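You operate a simulated robot arm through the tools that you are given. There is no shell and no other tool.

Carry out the task below with a simulated robot arm. There is one attempt and no reset: what you move stays moved.

JOB
Put the pink can into the free cell and fold both flaps down.
Fine: lift both flap holders up before folding. Leave the other two cans on the table and the carton clamped.

Only the result counts: the job must be done as asked and must still hold three seconds after the hand-in. Knocking over, shifting, dropping, spilling or breaking anything else fails it. Flat cloth is picked up by pressing the open fingertips on it (5 to 10 N) and closing them slowly along it; thin cloth reads only 2 to 8 mm in the jaws.

ROBOT AND FRAMES
A 6-joint arm with a two-finger gripper, fixed in place. Base frame: the origin is at the foot of the arm, x ahead of it, y to its left, z up. Lengths are in m, angles in rad, forces in N, time in s.
Its first joint turns from -2.897 to 2.897 rad. Payload 1.71 kg.
The TCP is the grasp point between the finger pads, 0.02 m short of the fingertips. In the tool frame z runs along the fingers and y along their closing line. Largest opening 0.096 m; the body of the gripper starts 0.113 m behind the TCP.
Orientation is that of the tool frame in the base frame, as a unit quaternion [w, x, y, z]. With the fingers straight down and closing along the base's y, the tool's x points along the base's -x, its y along +y and its z along -z.

CONTROLS
- The arm moves only by the tool step_arm. Its argument "deltas" is a list of rows, each an object (a shift or turn left out is 0, a gripper value left out holds the last) with "grip": the gripper command, from -1 (shut) to 1 (fully open), values between in proportion; "slide": the shift along the tool's x, y, z in m, a list of three; "rotation": the turn, a rotation vector about the tool's x, y, z in degrees, a list of three. In form: [{"grip": grip, "slide": [tx, ty, tz], "rotation": [rx, ry, rz]}, ...]. A call has 1 to 20 rows; each row shifts and turns the commanded pose from where the row before left it, along the tool's axes as they then stand. Each row takes 0.2 s and may step no farther than 0.05 m and 0.15 rad from the row before; otherwise, or with a gripper value out of range, the whole call is refused. A pose out of reach is approached as far as the arm can. The call stops where the force on the tool passes 80 N (or 10 N more than at its start, if that is more) or the arm is blocked; 0.2 s more then pass. Each finger travels about 0.045 m/s and halts on what it meets, pressing with about 28 N; the grip force reading is that of the motor and also rises with nothing between the fingers. The clock runs only during rows and for 0.2 s after the last one: add rows that do not move to give the fingers time. The reply holds the time, the measured pose of the TCP, the force on the tool along the base axes, the opening and the grip force, in the units named above and with some noise, with the torque about the TCP (base axes, N m) and any sound that the robot's microphone picked up.
- Cameras (640 x 400 px; columns grow to the right, rows downward): "scene" is fixed at [0.2186, 0.5015, 1.6745]; the picture's right is [-0.97, -0.26, 0.00], its down [-0.12, 0.46, -0.88] and it looks along [0.23, -0.85, -0.47] (base axes); focal length 362 px, centre (320, 200). "wrist" rides on the gripper at [0.065, 0.014, -0.145] in the tool frame; the picture's right is [-0.21, 0.98, 0.00], its down [-0.88, -0.18, -0.44] and it looks along [-0.43, -0.09, 0.90] (tool axes); focal length 275 px, centre (320, 200). There is no depth. A picture from a camera that has moved, and an enlarged one, comes with that camera's place and axes in the base frame and with its lens.
- camera(camera): a new picture of that camera. It takes no simulated time.
- move_column(by): slides the trunk up (or, below 0, down) by that many m; the arm rides with it, the base frame stays. It gives what a move gives, with no picture.
- enlarge(camera, box): a new picture of the part [left, top, right, bottom] of that camera's present view, enlarged. It takes no simulated time.
- job_done(): hands the job in; it is judged then, once.

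Places have to be worked out from the pictures, the camera data and where the tool is seen. Open the gripper and draw the arm clear of the work before you hand the job in, unless the task says otherwise.

The tools are called after "Call:" as a command line: name --argument value ..., lists and objects as JSON in quotes. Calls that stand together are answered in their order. step_arm: Moves the arm, as the interface text tells. Its arguments: {"type":"object","properties":{"deltas":{"type":"array"}},"required":["deltas"]} The other tools are called the same way: move_column (by) slides the trunk up or down; camera (camera) takes a picture; enlarge (camera, box) takes an enlarged picture of a part of a camera's view; job_done () hands the job in.

At the start:

```text
time: 0.0
position: [0.306, -0.3193, 1.3018]
tool_rot: [0.0, -0.012, 1.0, 0.0]
force: [-0.3, 0.5, -0.1]
ft_torque: [0.03, 0.03, -0.01]
finger_gap: 0.0962
grip_force: 0.0
trunk travel left (down, up): [-0.25, 0.14]
```

scene: 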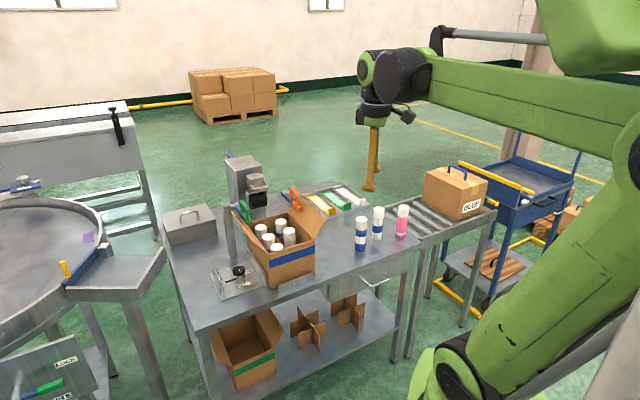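
wrist: 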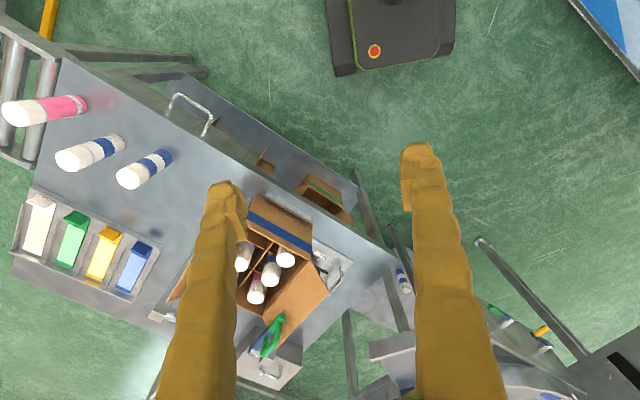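

I'll start by looking closely at the carton, the flaps and the cans.

Call:
enlarge --camera "scene" --box '[200, 170, 360, 300]'

Call:
enlarge --camera "scene" --box '[330, 180, 450, 270]'

Call:
enlarge --camera "wrist" --box '[140, 160, 380, 380]'

```text
3.08 times, centred on (280, 235) of scene
camera zoom: at [0.2186, 0.5015, 1.6745], right [-0.97, -0.26, 0.0], down [-0.12, 0.46, -0.88], along [0.23, -0.85, -0.47], focal length 1115 px, centre (443, 92)
```

zoom: 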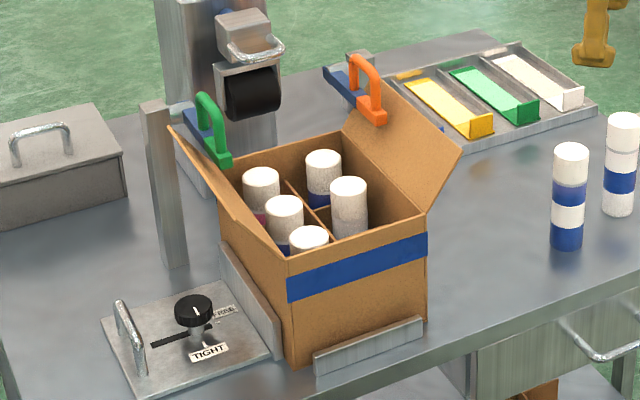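

```text
4.44 times, centred on (390, 225) of scene
camera zoom: at [0.2186, 0.5015, 1.6745], right [-0.97, -0.26, 0.0], down [-0.12, 0.46, -0.88], along [0.23, -0.85, -0.47], focal length 1611 px, centre (9, 89)
```

zoom: 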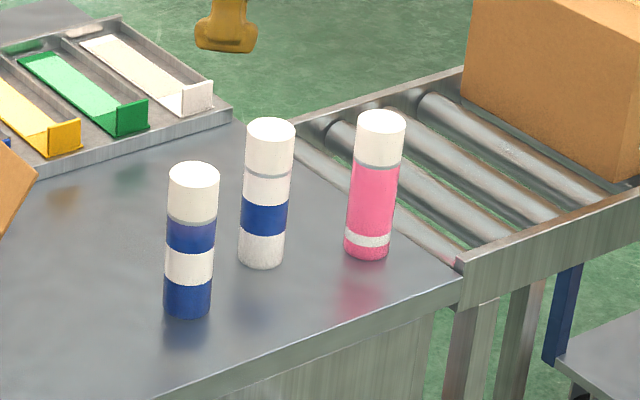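

```text
1.82 times, centred on (260, 270) of wrist
camera zoom: at [0.242, -0.3072, 1.4462], right [0.18, 0.98, 0.0], down [0.88, -0.16, 0.44], along [0.44, -0.08, -0.9], focal length 500 px, centre (429, 73)
```

zoom: 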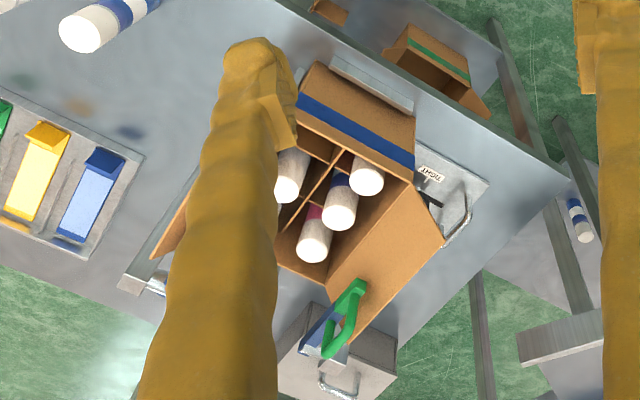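

The pink can stands near (0.22, -0.87) with its top at z≈0.93. The carton, about 0.17 x 0.22 m, is centred near (0.65, -0.55) with its rim at z≈0.95. I'll move high above the bench so the wrist camera can look into the carton and at the flap holders.

Call:
step_arm --deltas '[{"grip": 1, "slide": [-0.03, -0.04, 0]}, {"slide": [-0.03, -0.04, 0]}, {"slide": [-0.03, -0.04, 0]}, {"slide": [-0.03, -0.04, 0]}, {"slide": [-0.02, -0.04, 0]}, {}]'

Call:
camera --camera "wrist"

Call:
camera --camera "scene"

```text
time: 1.4
position: [0.4366, -0.5169, 1.3062]
tool_rot: [0.007, -0.013, 1.0, 0.001]
force: [-0.3, -0.6, -1.2]
ft_torque: [0.04, 0.01, 0.02]
finger_gap: 0.0957
grip_force: 0.0
trunk travel left (down, up): [-0.25, 0.14]
```

```text
taken
camera wrist: at [0.3696, -0.5062, 1.4506], right [0.18, 0.98, 0.0], down [0.87, -0.16, 0.46], along [0.45, -0.08, -0.89], focal length 275 px, centre (320, 200)
```

wrist: 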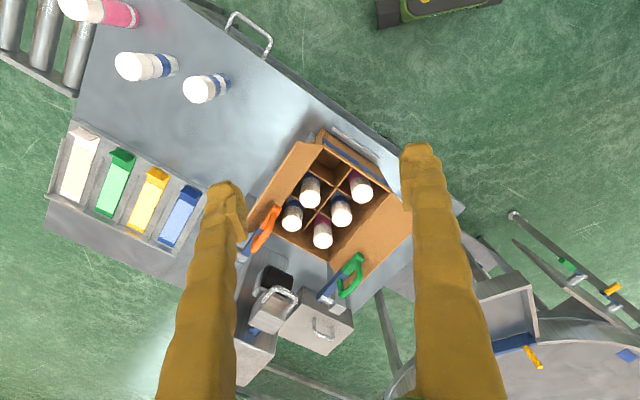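

```text
taken
```

scene: 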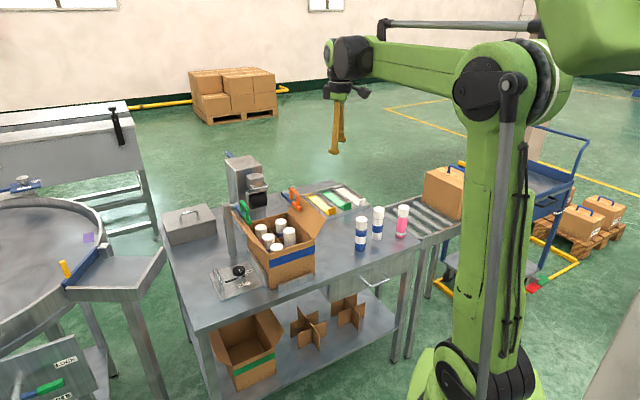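

The carton is now well in view. I'll enlarge it in both views.

Call:
enlarge --camera "wrist" --box '[235, 115, 415, 305]'

Call:
enlarge --camera "scene" --box '[225, 175, 325, 255]'

Call:
enlarge --camera "wrist" --box '[230, 230, 390, 340]'

```text
2.11 times, centred on (325, 210) of wrist
camera zoom: at [0.3696, -0.5062, 1.4506], right [0.18, 0.98, 0.0], down [0.87, -0.16, 0.46], along [0.45, -0.08, -0.89], focal length 580 px, centre (310, 179)
```

zoom: 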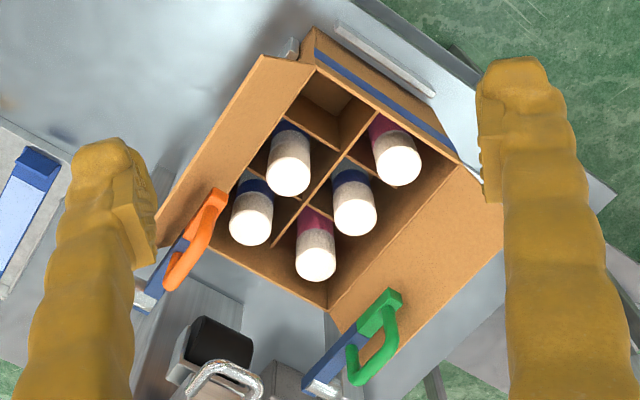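

```text
5.00 times, centred on (275, 215) of scene
camera zoom: at [0.2186, 0.5015, 1.6745], right [-0.97, -0.26, 0.0], down [-0.12, 0.46, -0.88], along [0.23, -0.85, -0.47], focal length 1812 px, centre (545, 125)
```

zoom: 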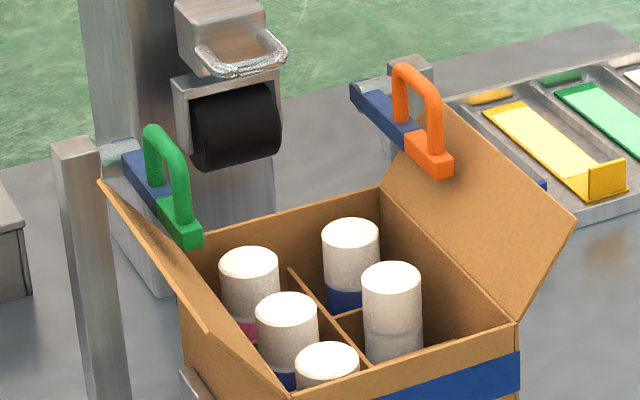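

```text
3.64 times, centred on (310, 285) of wrist
camera zoom: at [0.3696, -0.5062, 1.4506], right [0.18, 0.98, 0.0], down [0.87, -0.16, 0.46], along [0.45, -0.08, -0.89], focal length 1001 px, centre (356, -109)
```

zoom: 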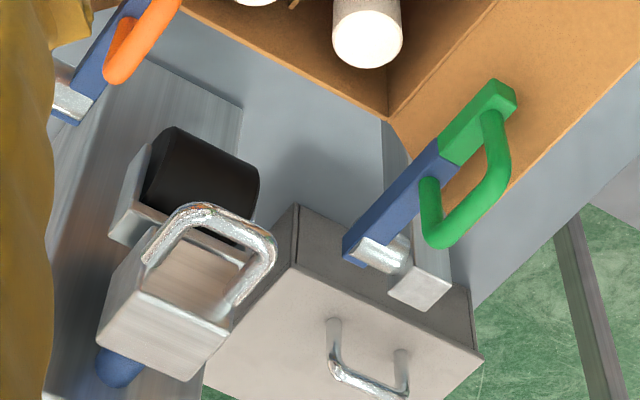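

Each holder is a blue arm pivoting on a post behind the carton. Its coloured tip, with a loop handle, lies over the inner side of the flap. The free cell is the front one on the orange side. I'll turn the tool about 45° to line up with the carton and go lower for a closer look.

Call:
step_arm --deltas '[{"slide": [-0.03, 0.014, 0.02], "rotation": [0, 0, 0]}, {"slide": [-0.03, 0.014, 0.025]}, {"slide": [-0.03, 0.014, 0.025]}, {"slide": [-0.03, 0.014, 0.03]}, {"rotation": [0, 0, 7.5]}, {"rotation": [0, 0, 7.5]}, {"rotation": [0, 0, 7.5]}, {"rotation": [0, 0, 7.5]}, {"rotation": [0, 0, 7.5]}, {"rotation": [0, 0, 7.5]}, {}, {}]'

Call:
camera --camera "wrist"

Call:
enlarge --camera "scene" --box '[205, 145, 365, 305]'

```text
time: 4.0
position: [0.554, -0.4561, 1.2103]
tool_rot: [0.006, 0.371, 0.929, 0.002]
force: [1.1, 0.1, 0.4]
ft_torque: [0.0, -0.01, 0.01]
finger_gap: 0.096
grip_force: 0.1
trunk travel left (down, up): [-0.25, 0.14]
```

```text
taken
camera wrist: at [0.5143, -0.4014, 1.3537], right [0.82, 0.57, 0.01], down [0.5, -0.74, 0.45], along [0.26, -0.37, -0.89], focal length 275 px, centre (320, 200)
```

wrist: 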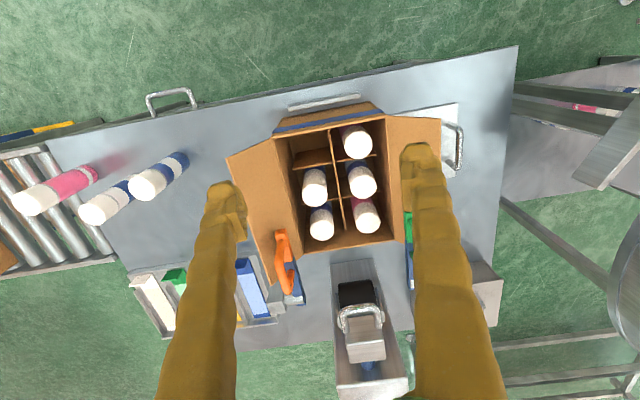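

```text
2.50 times, centred on (285, 225) of scene
camera zoom: at [0.2186, 0.5015, 1.6745], right [-0.97, -0.26, 0.0], down [-0.12, 0.46, -0.88], along [0.23, -0.85, -0.47], focal length 906 px, centre (408, 138)
```

zoom: 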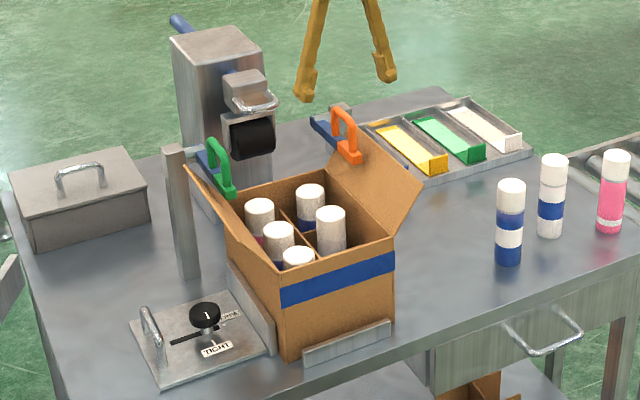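

Call:
enlarge --camera "wrist" --box '[220, 90, 420, 260]'

Call:
enlarge --camera "wrist" --box '[10, 140, 200, 240]'

Call:
enlarge --camera "scene" --box '[260, 180, 330, 240]'

```text
2.35 times, centred on (320, 175) of wrist
camera zoom: at [0.5143, -0.4014, 1.3537], right [0.82, 0.57, 0.01], down [0.5, -0.74, 0.45], along [0.26, -0.37, -0.89], focal length 648 px, centre (320, 259)
```

zoom: 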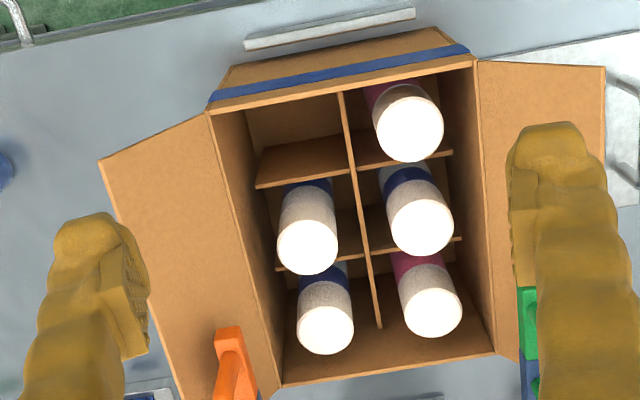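

```text
3.37 times, centred on (105, 190) of wrist
camera zoom: at [0.5143, -0.4014, 1.3537], right [0.82, 0.57, 0.01], down [0.5, -0.74, 0.45], along [0.26, -0.37, -0.89], focal length 927 px, centre (1044, 234)
```

zoom: 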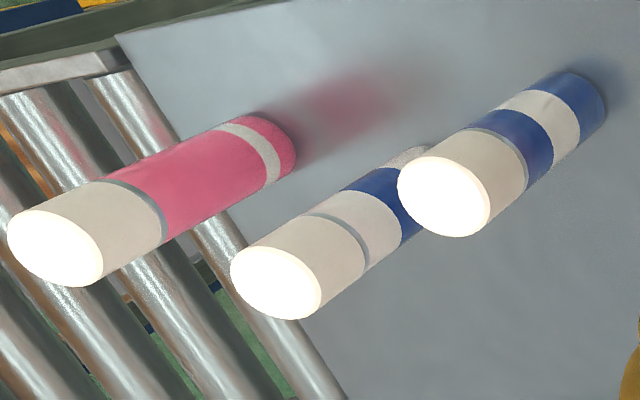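

```text
6.67 times, centred on (295, 210) of scene
camera zoom: at [0.2186, 0.5015, 1.6745], right [-0.97, -0.26, 0.0], down [-0.12, 0.46, -0.88], along [0.23, -0.85, -0.47], focal length 2416 px, centre (487, 133)
```

zoom: 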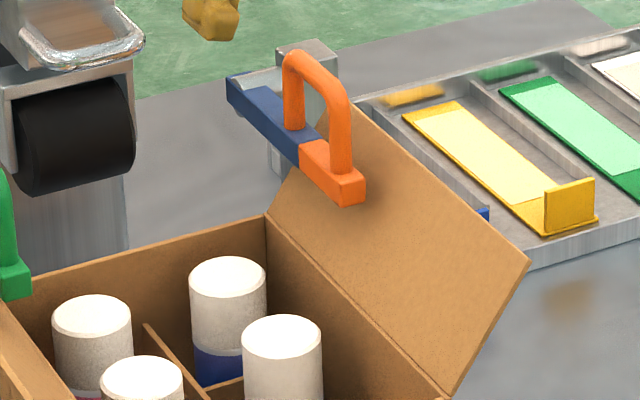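

All the geometry agrees between the two views:
- **Carton:** centre (0.653, -0.544), yaw 45°, rim z≈0.947, divider tops z≈0.886.
- **Free cell:** centre about (0.573, -0.522).
- **Pink can:** upright at about (0.227, -0.871).

I'll travel at a safe height to above the pink can, keeping this yaw.

Call:
step_arm --deltas '[{"slide": [-0.004, -0.04, 0.008], "rotation": [0, 0, 1.4]}, {"slide": [-0.0045, -0.048, 0.008]}, {"slide": [-0.0045, -0.048, 0.008]}, {"slide": [-0.0045, -0.048, 0.008]}, {"slide": [-0.0045, -0.048, 0.008]}, {"slide": [-0.0045, -0.048, 0.008]}, {"slide": [-0.0045, -0.048, 0.008]}, {"slide": [-0.0045, -0.048, 0.008]}, {"slide": [-0.0045, -0.048, 0.008]}, {"slide": [-0.0045, -0.048, 0.008]}, {"slide": [-0.0045, -0.048, 0.008]}, {}, {}]'

Call:
camera --camera "wrist"

Call:
camera --camera "scene"

```text
time: 6.8
position: [0.2233, -0.857, 1.1145]
tool_rot: [0.007, 0.382, 0.924, 0.003]
force: [0.2, -0.7, 0.5]
ft_torque: [-0.01, -0.01, -0.01]
finger_gap: 0.0962
grip_force: 0.1
trunk travel left (down, up): [-0.25, 0.14]
```

```text
taken
camera wrist: at [0.185, -0.8021, 1.2586], right [0.84, 0.55, 0.01], down [0.48, -0.75, 0.45], along [0.26, -0.37, -0.89], focal length 275 px, centre (320, 200)
```

wrist: 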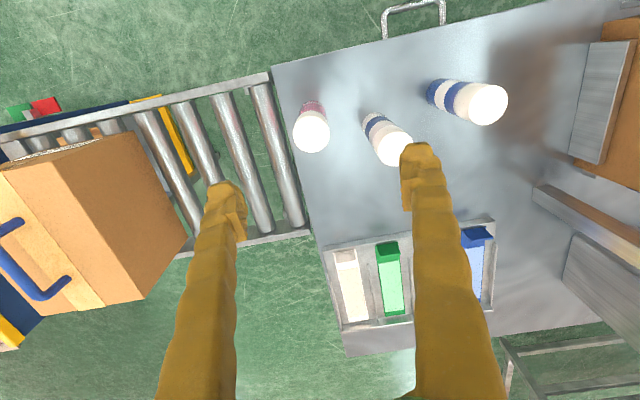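

```text
taken
```

scene: 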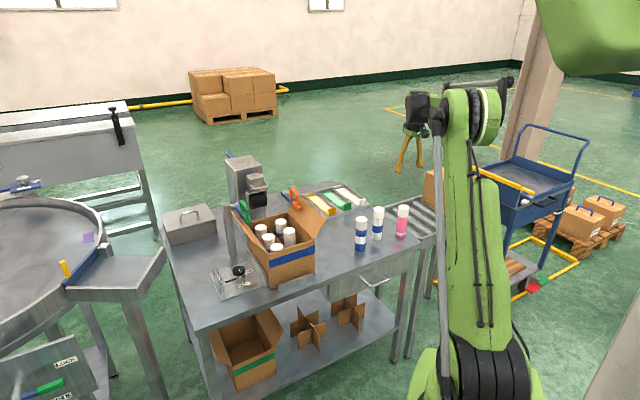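

Call:
enlarge --camera "wrist" --box '[240, 60, 440, 185]'

```text
3.20 times, centred on (340, 122) of wrist
camera zoom: at [0.185, -0.8021, 1.2586], right [0.84, 0.55, 0.01], down [0.48, -0.75, 0.45], along [0.26, -0.37, -0.89], focal length 881 px, centre (256, 448)
```

zoom: 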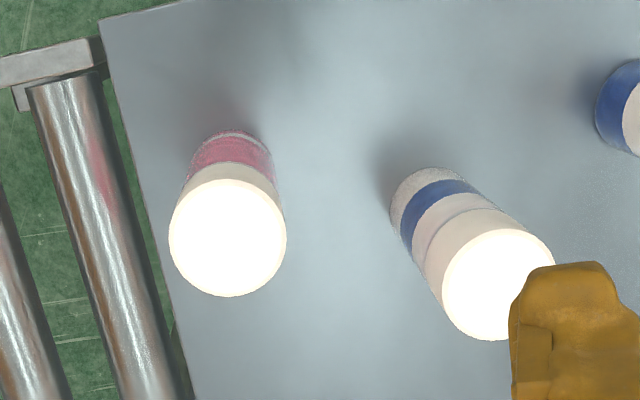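

The pink can is confirmed at about (0.225, -0.872). I'll centre the fingers over it, take out a small tilt, and descend partway first.

Call:
step_arm --deltas '[{"slide": [-0.0114, -0.0091, 0], "rotation": [0.6, 0.6, 0]}, {}, {"slide": [0, 0, 0.03]}, {"slide": [0, 0, 0.03]}, {"slide": [0, 0, 0.03]}, {}, {}]'

Call:
camera --camera "wrist"

Call:
enlarge --camera "scene" --box '[340, 150, 460, 260]'

```text
time: 8.4
position: [0.2232, -0.8727, 1.0257]
tool_rot: [0.0, 0.383, 0.924, -0.001]
force: [-0.5, -0.6, -0.1]
ft_torque: [0.07, -0.01, 0.04]
finger_gap: 0.0962
grip_force: 0.0
trunk travel left (down, up): [-0.25, 0.14]
```

```text
taken
camera wrist: at [0.1873, -0.8177, 1.1708], right [0.84, 0.55, 0.0], down [0.49, -0.75, 0.44], along [0.24, -0.37, -0.9], focal length 275 px, centre (320, 200)
```

wrist: 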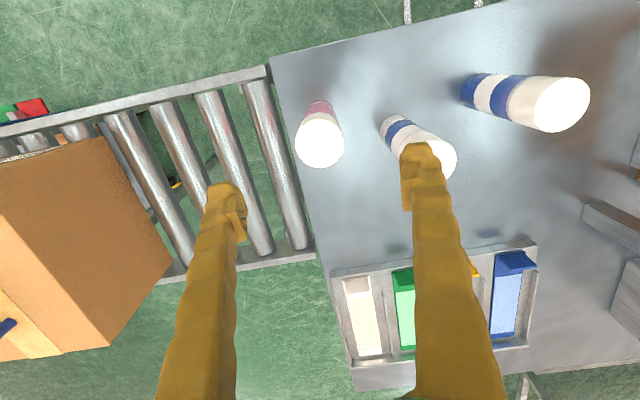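

```text
3.64 times, centred on (400, 205) of scene
camera zoom: at [0.2186, 0.5015, 1.6745], right [-0.97, -0.26, 0.0], down [-0.12, 0.46, -0.88], along [0.23, -0.85, -0.47], focal length 1318 px, centre (29, 182)
```

zoom: 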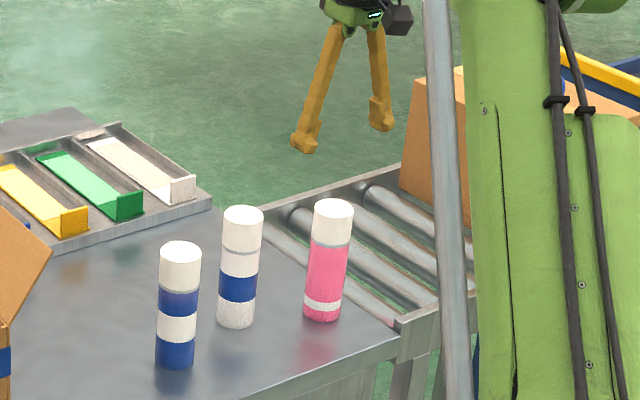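

Alignment looks good and nothing else is near the fingers. I'll descend around the can's cap and close slowly.

Call:
step_arm --deltas '[{"slide": [0, 0.002, 0.03]}, {"slide": [0, 0, 0.03]}, {"slide": [0, 0, 0.03]}, {"slide": [0, 0, 0.024]}, {}, {}]'

Call:
enlarge --camera "scene" --box '[340, 150, 460, 260]'

Call:
camera --camera "wrist"

```text
time: 9.8
position: [0.2264, -0.8726, 0.9111]
tool_rot: [0.0, 0.382, 0.924, -0.001]
force: [1.1, -0.1, 0.3]
ft_torque: [-0.01, -0.02, 0.07]
finger_gap: 0.0958
grip_force: 0.0
trunk travel left (down, up): [-0.25, 0.14]
```

```text
3.64 times, centred on (400, 205) of scene
camera zoom: at [0.2186, 0.5015, 1.6745], right [-0.97, -0.26, 0.0], down [-0.12, 0.46, -0.88], along [0.23, -0.85, -0.47], focal length 1318 px, centre (29, 182)
```

zoom: 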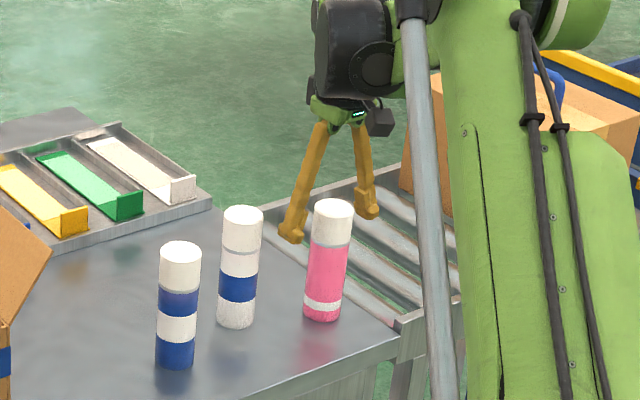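

```text
taken
camera wrist: at [0.1905, -0.817, 1.0557], right [0.84, 0.55, 0.0], down [0.49, -0.75, 0.44], along [0.24, -0.37, -0.9], focal length 275 px, centre (320, 200)
```

wrist: 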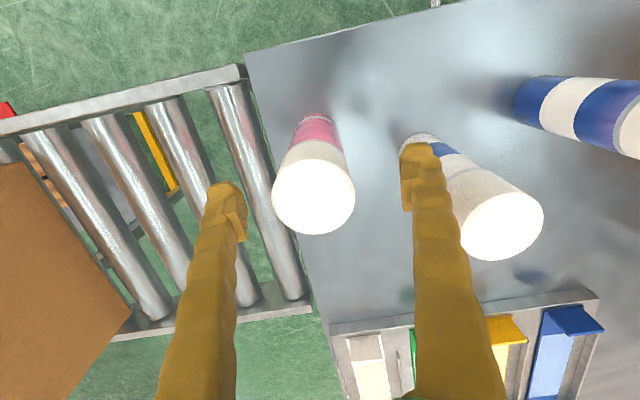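

The can top sits slightly off-centre in the jaws, a few mm toward the camera and to the left. I'll shift to centre it, then close gently.

Call:
step_arm --deltas '[{"slide": [0.005, -0.0025, 0]}, {}, {"grip": 0.2}, {}, {}, {}]'

Call:
camera --camera "wrist"

```text
time: 11.2
position: [0.2211, -0.8706, 0.9118]
tool_rot: [-0.001, 0.383, 0.924, -0.001]
force: [0.1, -0.4, 0.1]
ft_torque: [0.01, 0.0, -0.02]
finger_gap: 0.0575
grip_force: 0.1
trunk travel left (down, up): [-0.25, 0.14]
```

```text
taken
camera wrist: at [0.1845, -0.8148, 1.0561], right [0.84, 0.55, 0.0], down [0.49, -0.75, 0.44], along [0.24, -0.37, -0.9], focal length 275 px, centre (320, 200)
```

wrist: 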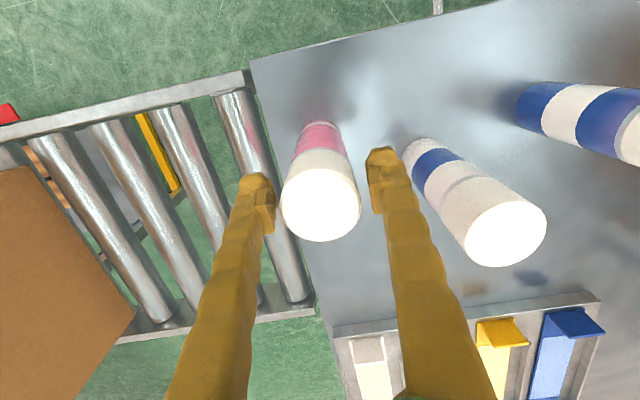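

Centred. Now I close onto the can.

Call:
step_arm --deltas '[{"grip": 0.05}, {"grip": -0.05}, {"grip": -0.2}, {"grip": -0.4}, {}, {}]'

Call:
camera --camera "wrist"

```text
time: 12.6
position: [0.2217, -0.8706, 0.911]
tool_rot: [-0.001, 0.383, 0.924, -0.001]
force: [-0.3, 0.0, 0.4]
ft_torque: [0.03, 0.01, 0.0]
finger_gap: 0.0454
grip_force: 27.9
trunk travel left (down, up): [-0.25, 0.14]
```

```text
taken
camera wrist: at [0.1845, -0.8148, 1.0562], right [0.84, 0.55, 0.0], down [0.49, -0.75, 0.44], along [0.24, -0.37, -0.9], focal length 275 px, centre (320, 200)
```

wrist: 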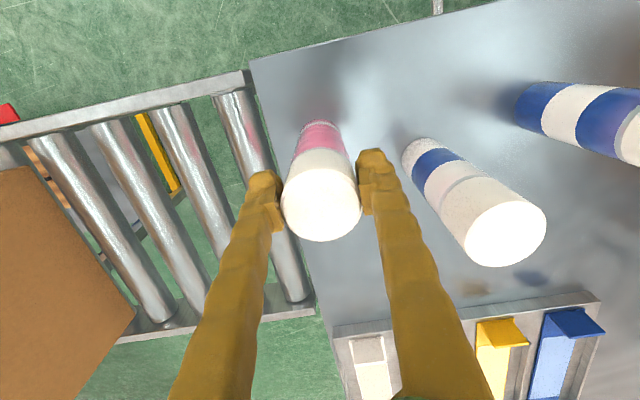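

I have the can at 45.4 mm opening and 28 N, well centred. I'll lift straight up.

Call:
step_arm --deltas '[{"slide": [0, 0, -0.01]}, {"slide": [0, 0, -0.02]}, {"slide": [0, 0, -0.03]}, {"slide": [0, 0, -0.04]}, {"slide": [0, 0, -0.04]}, {"slide": [0, 0, -0.04]}, {"slide": [0, 0, -0.04]}, {"slide": [0, 0, -0.04]}, {"slide": [0, 0, -0.02]}, {}, {}]'

Call:
camera --camera "scene"

Call:
camera --camera "wrist"

```text
time: 15.0
position: [0.2206, -0.8712, 1.1922]
tool_rot: [0.0, 0.382, 0.924, -0.001]
force: [0.0, 0.2, -2.6]
ft_torque: [-0.03, -0.03, 0.0]
finger_gap: 0.0453
grip_force: 27.9
trunk travel left (down, up): [-0.25, 0.14]
```

```text
taken
```

scene: 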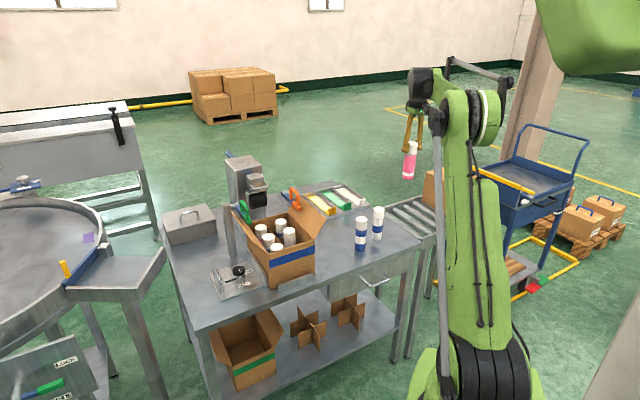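

```text
taken
camera wrist: at [0.1844, -0.8154, 1.3375], right [0.84, 0.55, 0.0], down [0.49, -0.75, 0.44], along [0.24, -0.37, -0.9], focal length 275 px, centre (320, 200)
```

wrist: 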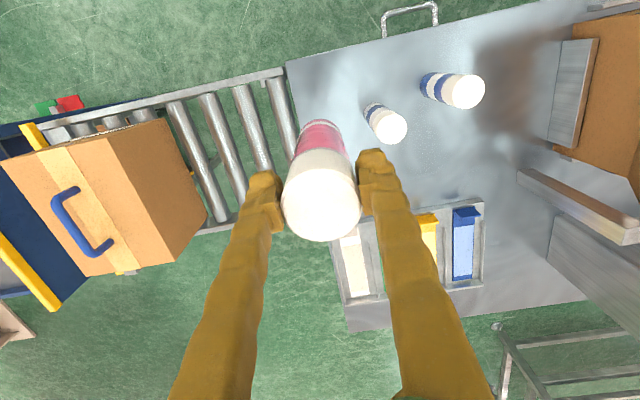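

The can is held upright and clear of everything. I'll travel along +tool-y to above the free cell.

Call:
step_arm --deltas '[{"slide": [0, 0.02, 0]}, {"slide": [0, 0.035, 0]}, {"slide": [0, 0.045, 0]}, {"slide": [0, 0.045, 0]}, {"slide": [0, 0.045, 0]}, {"slide": [0, 0.045, 0]}, {"slide": [0, 0.045, 0]}, {"slide": [0, 0.045, 0]}, {"slide": [0, 0.045, 0]}, {"slide": [-0.0027, 0.045, 0]}, {"slide": [0, 0.04, 0]}, {"slide": [0, 0.025, 0]}, {"slide": [0, 0.0159, 0]}, {}, {}]'

Call:
camera --camera "wrist"

Call:
enlarge --camera "scene" --box '[215, 120, 355, 290]'

```text
time: 18.2
position: [0.573, -0.5207, 1.1933]
tool_rot: [0.0, 0.383, 0.924, -0.001]
force: [-0.2, -0.6, -1.6]
ft_torque: [0.02, -0.05, 0.01]
finger_gap: 0.0448
grip_force: 27.8
trunk travel left (down, up): [-0.25, 0.14]
```

```text
taken
camera wrist: at [0.5367, -0.4644, 1.3378], right [0.84, 0.55, 0.0], down [0.49, -0.75, 0.44], along [0.24, -0.37, -0.9], focal length 275 px, centre (320, 200)
```

wrist: 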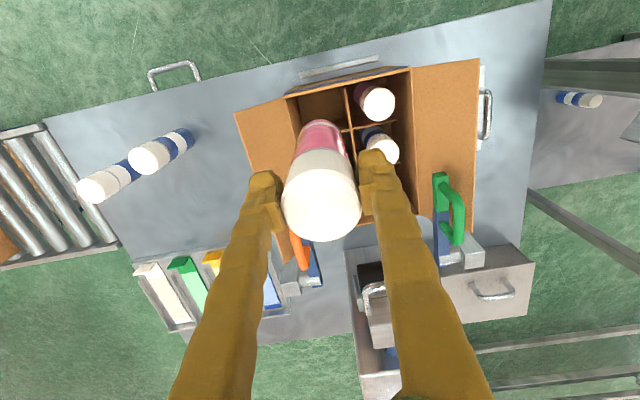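

```text
2.35 times, centred on (285, 205) of scene
camera zoom: at [0.2186, 0.5015, 1.6745], right [-0.97, -0.26, 0.0], down [-0.12, 0.46, -0.88], along [0.23, -0.85, -0.47], focal length 853 px, centre (402, 188)
```

zoom: 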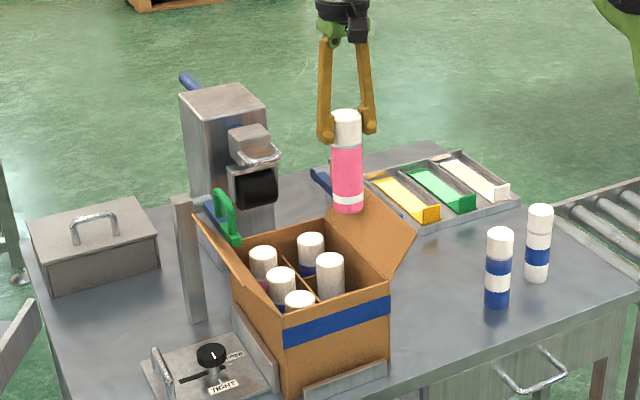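

Call:
enlarge --camera "wrist" --box '[225, 45, 425, 205]'

```text
2.50 times, centred on (325, 125) of wrist
camera zoom: at [0.5367, -0.4644, 1.3378], right [0.84, 0.55, 0.0], down [0.49, -0.75, 0.44], along [0.24, -0.37, -0.9], focal length 688 px, centre (308, 388)
```

zoom: 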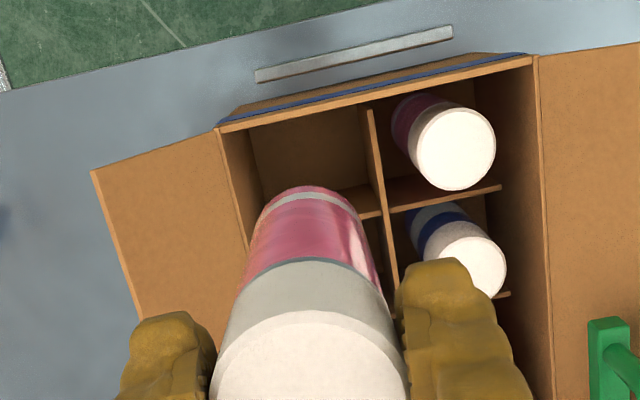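

Re-measured from this view, the carton corners match to within 3 mm and the TCP is over the free cell. I'll lower until the can's bottom is just above the rim and check.

Call:
step_arm --deltas '[{"slide": [0, 0.001, 0.02]}, {"slide": [0, 0, 0.03]}, {"slide": [0, 0, 0.03]}, {"slide": [0, 0, 0.02]}, {}, {}]'

Call:
enlarge --camera "wrist" --box '[205, 25, 445, 215]'

Call:
enlarge --camera "scene" --box '[235, 150, 335, 260]'

```text
time: 19.6
position: [0.5745, -0.52, 1.0914]
tool_rot: [0.0, 0.383, 0.924, -0.001]
force: [0.5, 0.2, -1.1]
ft_torque: [0.0, 0.02, 0.02]
finger_gap: 0.0449
grip_force: 27.5
trunk travel left (down, up): [-0.25, 0.14]
```

```text
2.11 times, centred on (325, 120) of wrist
camera zoom: at [0.5384, -0.4659, 1.2364], right [0.84, 0.55, 0.0], down [0.49, -0.75, 0.44], along [0.24, -0.37, -0.9], focal length 580 px, centre (310, 368)
```

zoom: 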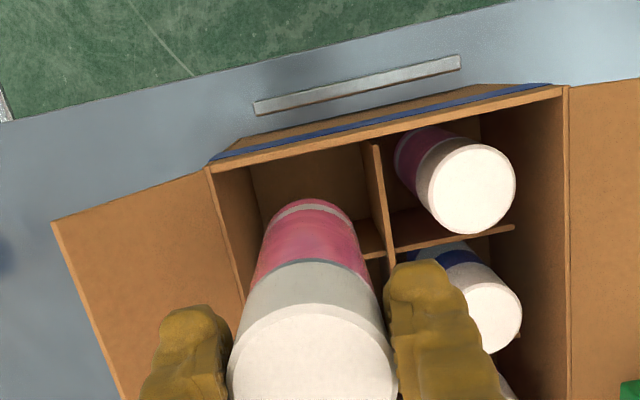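

```text
3.64 times, centred on (285, 205) of scene
camera zoom: at [0.2186, 0.5015, 1.6745], right [-0.97, -0.26, 0.0], down [-0.12, 0.46, -0.88], along [0.23, -0.85, -0.47], focal length 1318 px, centre (447, 182)
```

zoom: 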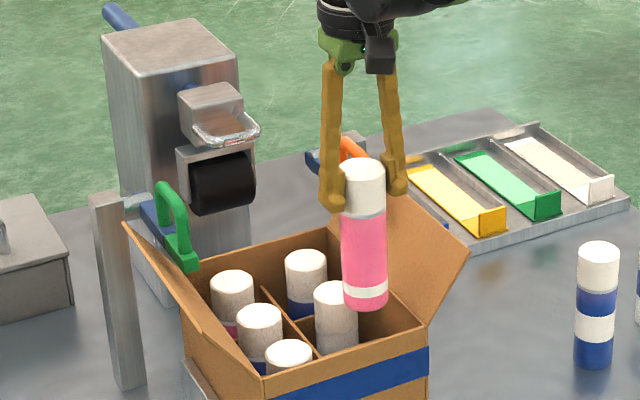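

The can bottom sits over the free cell with about 15 mm of margin all round. I'll continue down, stopping above the floor.

Call:
step_arm --deltas '[{"slide": [-0.002, 0, 0.015]}, {"slide": [0, 0, 0.02]}, {"slide": [0, 0, 0.02]}, {"slide": [0, 0, 0.02]}, {"slide": [0, 0, 0.02]}, {"slide": [0, 0, 0.02]}, {"slide": [0, 0, 0.02]}, {"slide": [0, 0, 0.015]}, {}, {}]'

Call:
camera --camera "wrist"

Call:
enlarge --camera "scene" --box '[235, 150, 335, 260]'

```text
time: 21.8
position: [0.5752, -0.5236, 0.9419]
tool_rot: [-0.001, 0.383, 0.924, -0.002]
force: [0.0, 0.8, -1.6]
ft_torque: [-0.01, 0.02, 0.01]
finger_gap: 0.0451
grip_force: 28.4
trunk travel left (down, up): [-0.25, 0.14]
```

```text
taken
camera wrist: at [0.5385, -0.4688, 1.0872], right [0.84, 0.55, 0.0], down [0.49, -0.75, 0.44], along [0.24, -0.37, -0.9], focal length 275 px, centre (320, 200)
```

wrist: 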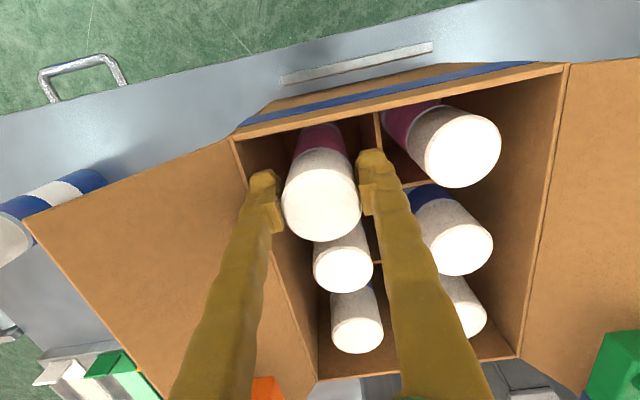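

```text
3.64 times, centred on (285, 205) of scene
camera zoom: at [0.2186, 0.5015, 1.6745], right [-0.97, -0.26, 0.0], down [-0.12, 0.46, -0.88], along [0.23, -0.85, -0.47], focal length 1318 px, centre (447, 182)
```

zoom: 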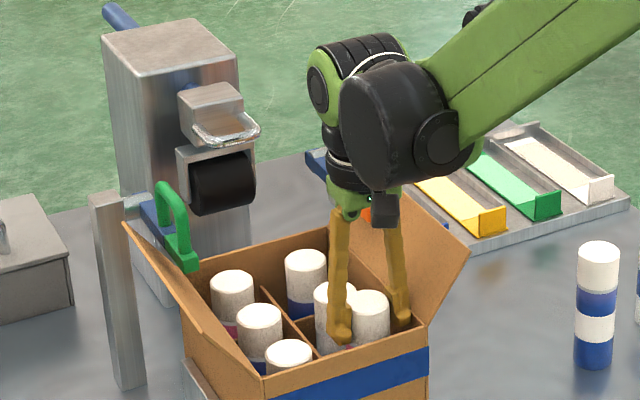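

It is inside the cell. I'll lower in small steps until it touches the floor.

Call:
step_arm --deltas '[{"slide": [0, 0, 0.006]}, {"slide": [0, 0, 0.006]}, {"slide": [0, 0, 0.004]}, {"slide": [0, 0, 0.003]}, {}]'

```text
time: 23.0
position: [0.5737, -0.5224, 0.9245]
tool_rot: [0.0, 0.382, 0.924, -0.001]
force: [0.0, 0.6, -1.6]
ft_torque: [0.02, 0.01, -0.01]
finger_gap: 0.0451
grip_force: 27.6
trunk travel left (down, up): [-0.25, 0.14]
```

Call:
step_arm --deltas '[{"slide": [0, 0, 0.003]}, {"slide": [0, 0, 0.002]}, {"slide": [0, 0, 0.002]}, {}]'

```text
time: 24.0
position: [0.5755, -0.5237, 0.9159]
tool_rot: [0.0, 0.384, 0.924, -0.001]
force: [0.6, 0.1, -0.5]
ft_torque: [-0.01, -0.03, -0.01]
finger_gap: 0.045
grip_force: 27.9
trunk travel left (down, up): [-0.25, 0.14]
```

Only a slight change in vertical force so far, so I'll go a few mm more.

Call:
step_arm --deltas '[{"slide": [0, 0, 0.0015]}, {"slide": [0, 0, 0.0015]}, {}]'

```text
time: 24.8
position: [0.5755, -0.5233, 0.9155]
tool_rot: [0.0, 0.382, 0.924, -0.001]
force: [-0.8, -1.1, 31.4]
ft_torque: [-0.12, -0.13, 0.0]
finger_gap: 0.0456
grip_force: 28.1
trunk travel left (down, up): [-0.25, 0.14]
```

The floor is contacted at z≈0.9155. I'll relieve the load by about 2 mm and open just enough to clear the can.

Call:
step_arm --deltas '[{"slide": [0, 0, -0.0025]}, {}, {"grip": 0.0}, {"grip": 0.06}, {"grip": 0.1}, {}, {}]'

Call:
camera --camera "wrist"

```text
time: 26.4
position: [0.5755, -0.5236, 0.917]
tool_rot: [-0.001, 0.383, 0.924, -0.001]
force: [3.4, 1.3, -0.9]
ft_torque: [0.05, -0.06, 0.02]
finger_gap: 0.05
grip_force: 0.0
trunk travel left (down, up): [-0.25, 0.14]
```

```text
taken
camera wrist: at [0.5395, -0.4676, 1.061], right [0.84, 0.55, 0.0], down [0.49, -0.75, 0.44], along [0.24, -0.37, -0.9], focal length 275 px, centre (320, 200)
```

wrist: 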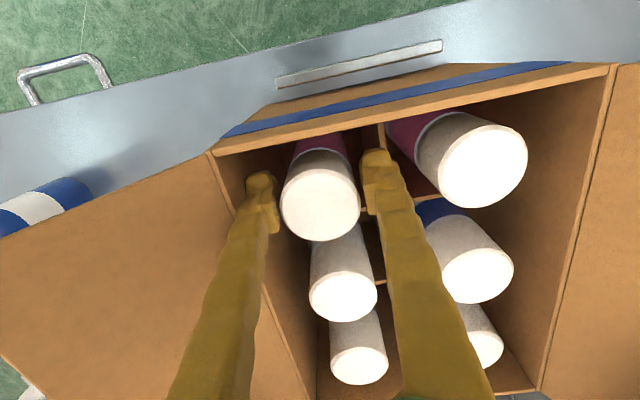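

The can is standing free. The left finger seems to be lightly touching the wall, so I'll shift about 1.5 mm away from it and withdraw straight up.

Call:
step_arm --deltas '[{"slide": [0, 0.0015, 0]}, {}, {"slide": [0, 0, -0.01]}, {"slide": [0, 0, -0.015]}, {}]'

Call:
camera --camera "wrist"

```text
time: 27.6
position: [0.5769, -0.5217, 0.9397]
tool_rot: [0.0, 0.383, 0.924, -0.002]
force: [-0.3, -0.5, 0.2]
ft_torque: [-0.03, -0.01, 0.01]
finger_gap: 0.053
grip_force: 0.0
trunk travel left (down, up): [-0.25, 0.14]
```

```text
taken
camera wrist: at [0.5403, -0.4656, 1.0842], right [0.84, 0.55, 0.0], down [0.49, -0.75, 0.44], along [0.24, -0.37, -0.9], focal length 275 px, centre (320, 200)
```

wrist: 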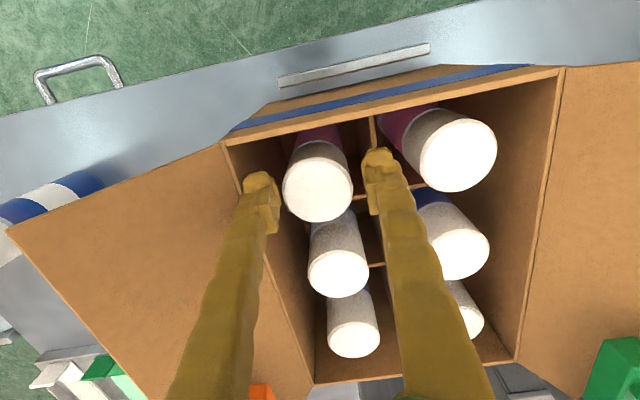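

The pink can is in the cell and released. I'll withdraw up and look at the holders.

Call:
step_arm --deltas '[{"slide": [0, 0, -0.03]}, {"slide": [0, 0, -0.04]}, {"slide": [0, 0, -0.045]}, {"slide": [0, 0, -0.045]}, {"slide": [0, 0, -0.045]}, {}, {}]'

Call:
camera --camera "wrist"

Call:
enlarge --camera "scene" --box '[220, 160, 340, 270]'

```text
time: 29.2
position: [0.578, -0.5234, 1.145]
tool_rot: [0.0, 0.383, 0.924, -0.001]
force: [-0.6, -0.5, 0.2]
ft_torque: [0.0, -0.02, -0.01]
finger_gap: 0.0527
grip_force: 0.1
trunk travel left (down, up): [-0.25, 0.14]
```

```text
taken
camera wrist: at [0.5432, -0.4676, 1.289], right [0.84, 0.55, 0.0], down [0.49, -0.75, 0.44], along [0.24, -0.37, -0.9], focal length 275 px, centre (320, 200)
```

wrist: 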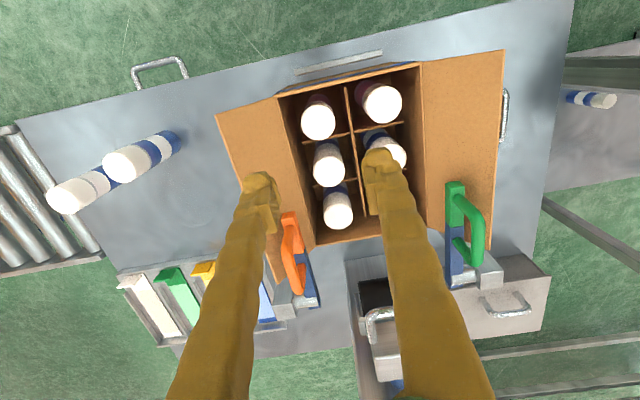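

```text
3.64 times, centred on (280, 215) of scene
camera zoom: at [0.2186, 0.5015, 1.6745], right [-0.97, -0.26, 0.0], down [-0.12, 0.46, -0.88], along [0.23, -0.85, -0.47], focal length 1318 px, centre (466, 146)
```

zoom: 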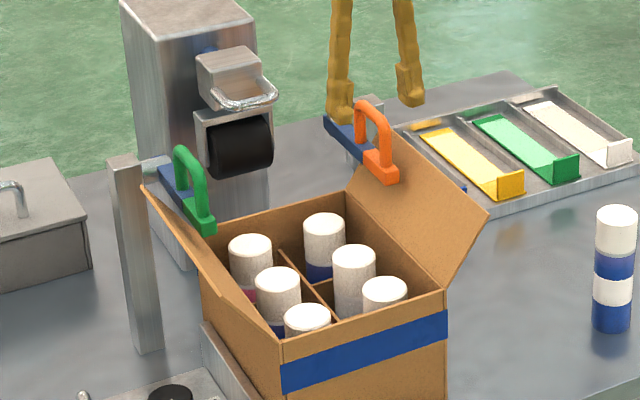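

All six cells are filled. Now the holders: I'll take close-ups to measure the handles and pivots.

Call:
enlarge --camera "wrist" --box '[250, 190, 350, 330]'

Call:
enlarge --camera "wrist" --box '[420, 165, 540, 305]'

Call:
enlarge --camera "scene" --box '[300, 180, 340, 220]'

Call:
enlarge --camera "scene" --box '[225, 190, 285, 240]'

```text
2.86 times, centred on (300, 260) of wrist
camera zoom: at [0.5432, -0.4676, 1.289], right [0.84, 0.55, 0.0], down [0.49, -0.75, 0.44], along [0.24, -0.37, -0.9], focal length 786 px, centre (377, 29)
```

zoom: 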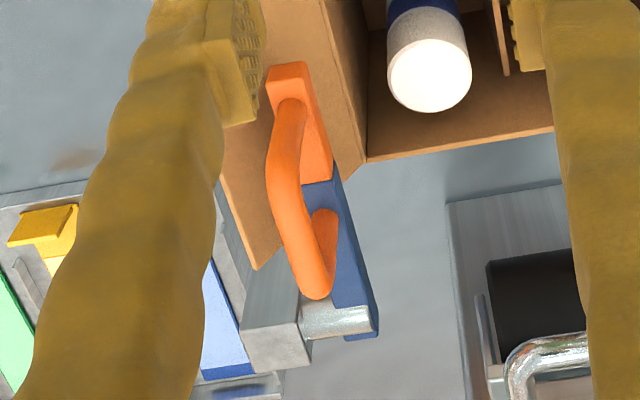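

```text
2.86 times, centred on (480, 235) of wrist
camera zoom: at [0.5432, -0.4676, 1.289], right [0.84, 0.55, 0.0], down [0.49, -0.75, 0.44], along [0.24, -0.37, -0.9], focal length 786 px, centre (-137, 100)
```

zoom: 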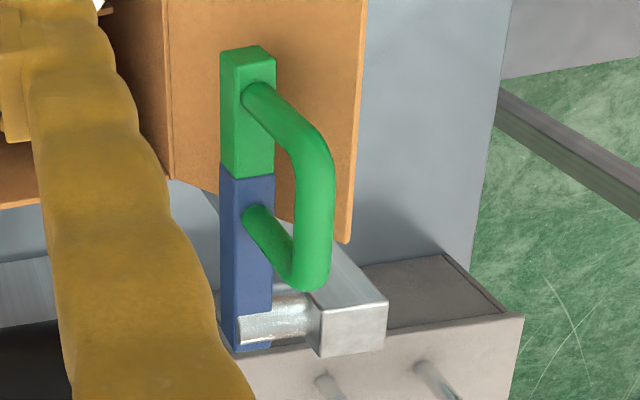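

```text
10.00 times, centred on (320, 200) of scene
camera zoom: at [0.2186, 0.5015, 1.6745], right [-0.97, -0.26, 0.0], down [-0.12, 0.46, -0.88], along [0.23, -0.85, -0.47], focal length 3624 px, centre (320, 200)
```

zoom: 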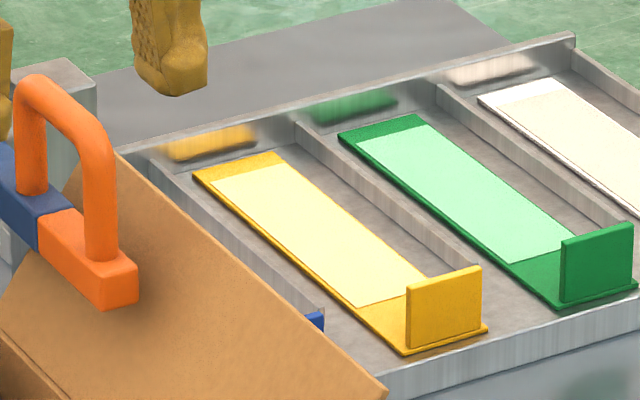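

```text
8.00 times, centred on (255, 215) of scene
camera zoom: at [0.2186, 0.5015, 1.6745], right [-0.97, -0.26, 0.0], down [-0.12, 0.46, -0.88], along [0.23, -0.85, -0.47], focal length 2899 px, centre (840, 80)
```

zoom: 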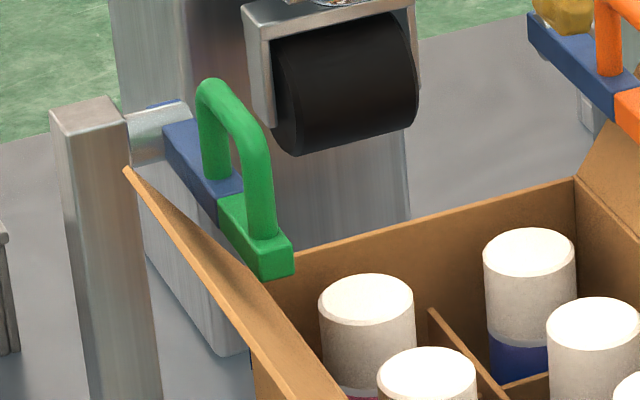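

Both handles have bars parallel to the carton's long axis, at z≈1.055 and about ±0.097 m from the carton's centreline. The pivots are about 0.11 m behind them at z≈1.0. I'll raise the trunk for better reach at this height, then position above the orange handle.

Call:
move_column --by 0.1

Call:
step_arm --deltas '[{"grip": 0.45, "slide": [-0.03, -0.0137, 0]}, {"slide": [-0.03, -0.0137, 0]}, {"slide": [-0.03, -0.0137, 0]}, {"slide": [-0.0324, -0.0136, 0]}, {}, {}]'

Call:
camera --camera "wrist"

Call:
enlarge --camera "scene" --box '[220, 130, 360, 260]'

```text
time: 30.5
position: [0.5796, -0.5236, 1.2448]
tool_rot: [0.0, 0.383, 0.924, -0.001]
force: [1.1, -0.3, 0.1]
ft_torque: [0.01, -0.02, 0.05]
finger_gap: 0.0528
grip_force: 0.0
trunk travel left (down, up): [-0.35, 0.04]
```

```text
time: 31.9
position: [0.6247, -0.6487, 1.246]
tool_rot: [0.0, 0.382, 0.924, -0.001]
force: [0.7, 0.5, 1.5]
ft_torque: [-0.03, -0.04, 0.05]
finger_gap: 0.0695
grip_force: 0.1
trunk travel left (down, up): [-0.35, 0.04]
```

```text
taken
camera wrist: at [0.5886, -0.5924, 1.3909], right [0.84, 0.55, 0.0], down [0.49, -0.75, 0.45], along [0.24, -0.37, -0.9], focal length 275 px, centre (320, 200)
```

wrist: 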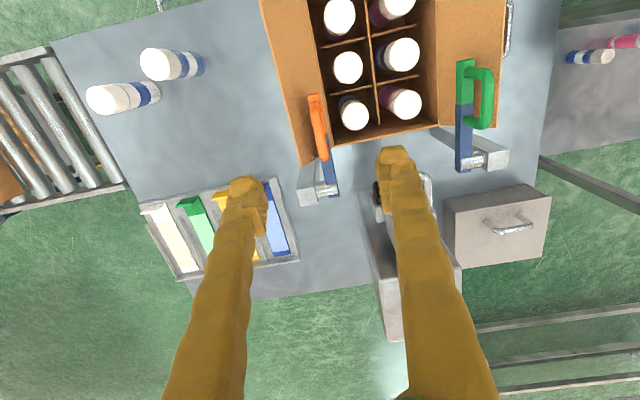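

```text
3.08 times, centred on (290, 195) of scene
camera zoom: at [0.2186, 0.5015, 1.6745], right [-0.97, -0.26, 0.0], down [-0.12, 0.46, -0.88], along [0.23, -0.85, -0.47], focal length 1115 px, centre (412, 215)
```

zoom: 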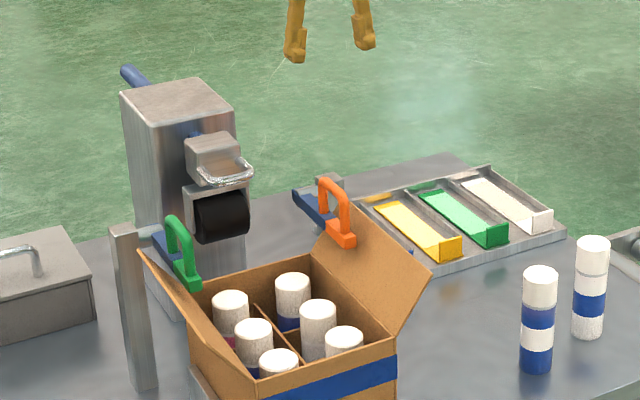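

Call:
enlarge --camera "wrist" --box '[260, 80, 380, 220]'

```text
2.86 times, centred on (320, 150) of wrist
camera zoom: at [0.5886, -0.5924, 1.3909], right [0.84, 0.55, 0.0], down [0.49, -0.75, 0.45], along [0.24, -0.37, -0.9], focal length 786 px, centre (320, 343)
```

zoom: 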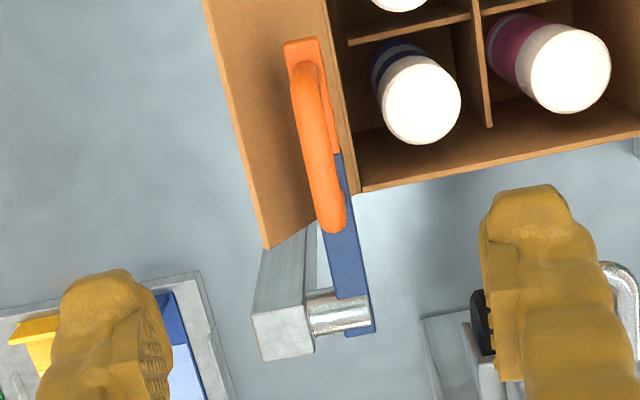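

The bar centre is at about (0.627, -0.654). I'll correct by a few mm and descend until just above the bar.

Call:
step_arm --deltas '[{"slide": [-0.005, -0.0024, 0.02]}, {"slide": [0, 0, 0.04]}, {"slide": [0, 0, 0.04]}, {"slide": [0, 0, 0.03]}, {}, {}]'

Call:
camera --camera "wrist"

Call:
enlarge --camera "scene" --box '[250, 150, 340, 240]'

```text
time: 33.3
position: [0.6284, -0.6533, 1.1151]
tool_rot: [0.0, 0.382, 0.924, -0.001]
force: [0.4, 0.7, -0.2]
ft_torque: [0.0, -0.01, 0.01]
finger_gap: 0.0694
grip_force: 0.1
trunk travel left (down, up): [-0.35, 0.04]
```

```text
taken
camera wrist: at [0.5917, -0.598, 1.2606], right [0.84, 0.55, 0.0], down [0.49, -0.75, 0.44], along [0.24, -0.37, -0.9], focal length 275 px, centre (320, 200)
```

wrist: 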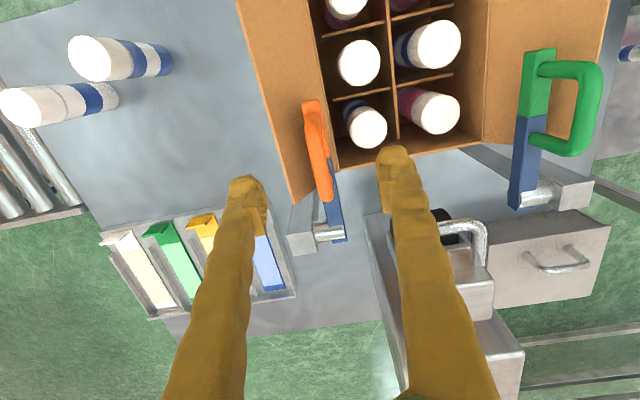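

```text
4.44 times, centred on (295, 195) of scene
camera zoom: at [0.2186, 0.5015, 1.6745], right [-0.97, -0.26, 0.0], down [-0.12, 0.46, -0.88], along [0.23, -0.85, -0.47], focal length 1611 px, centre (431, 222)
```

zoom: 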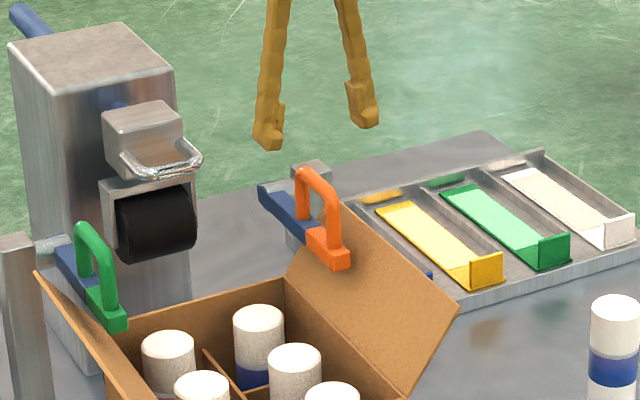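

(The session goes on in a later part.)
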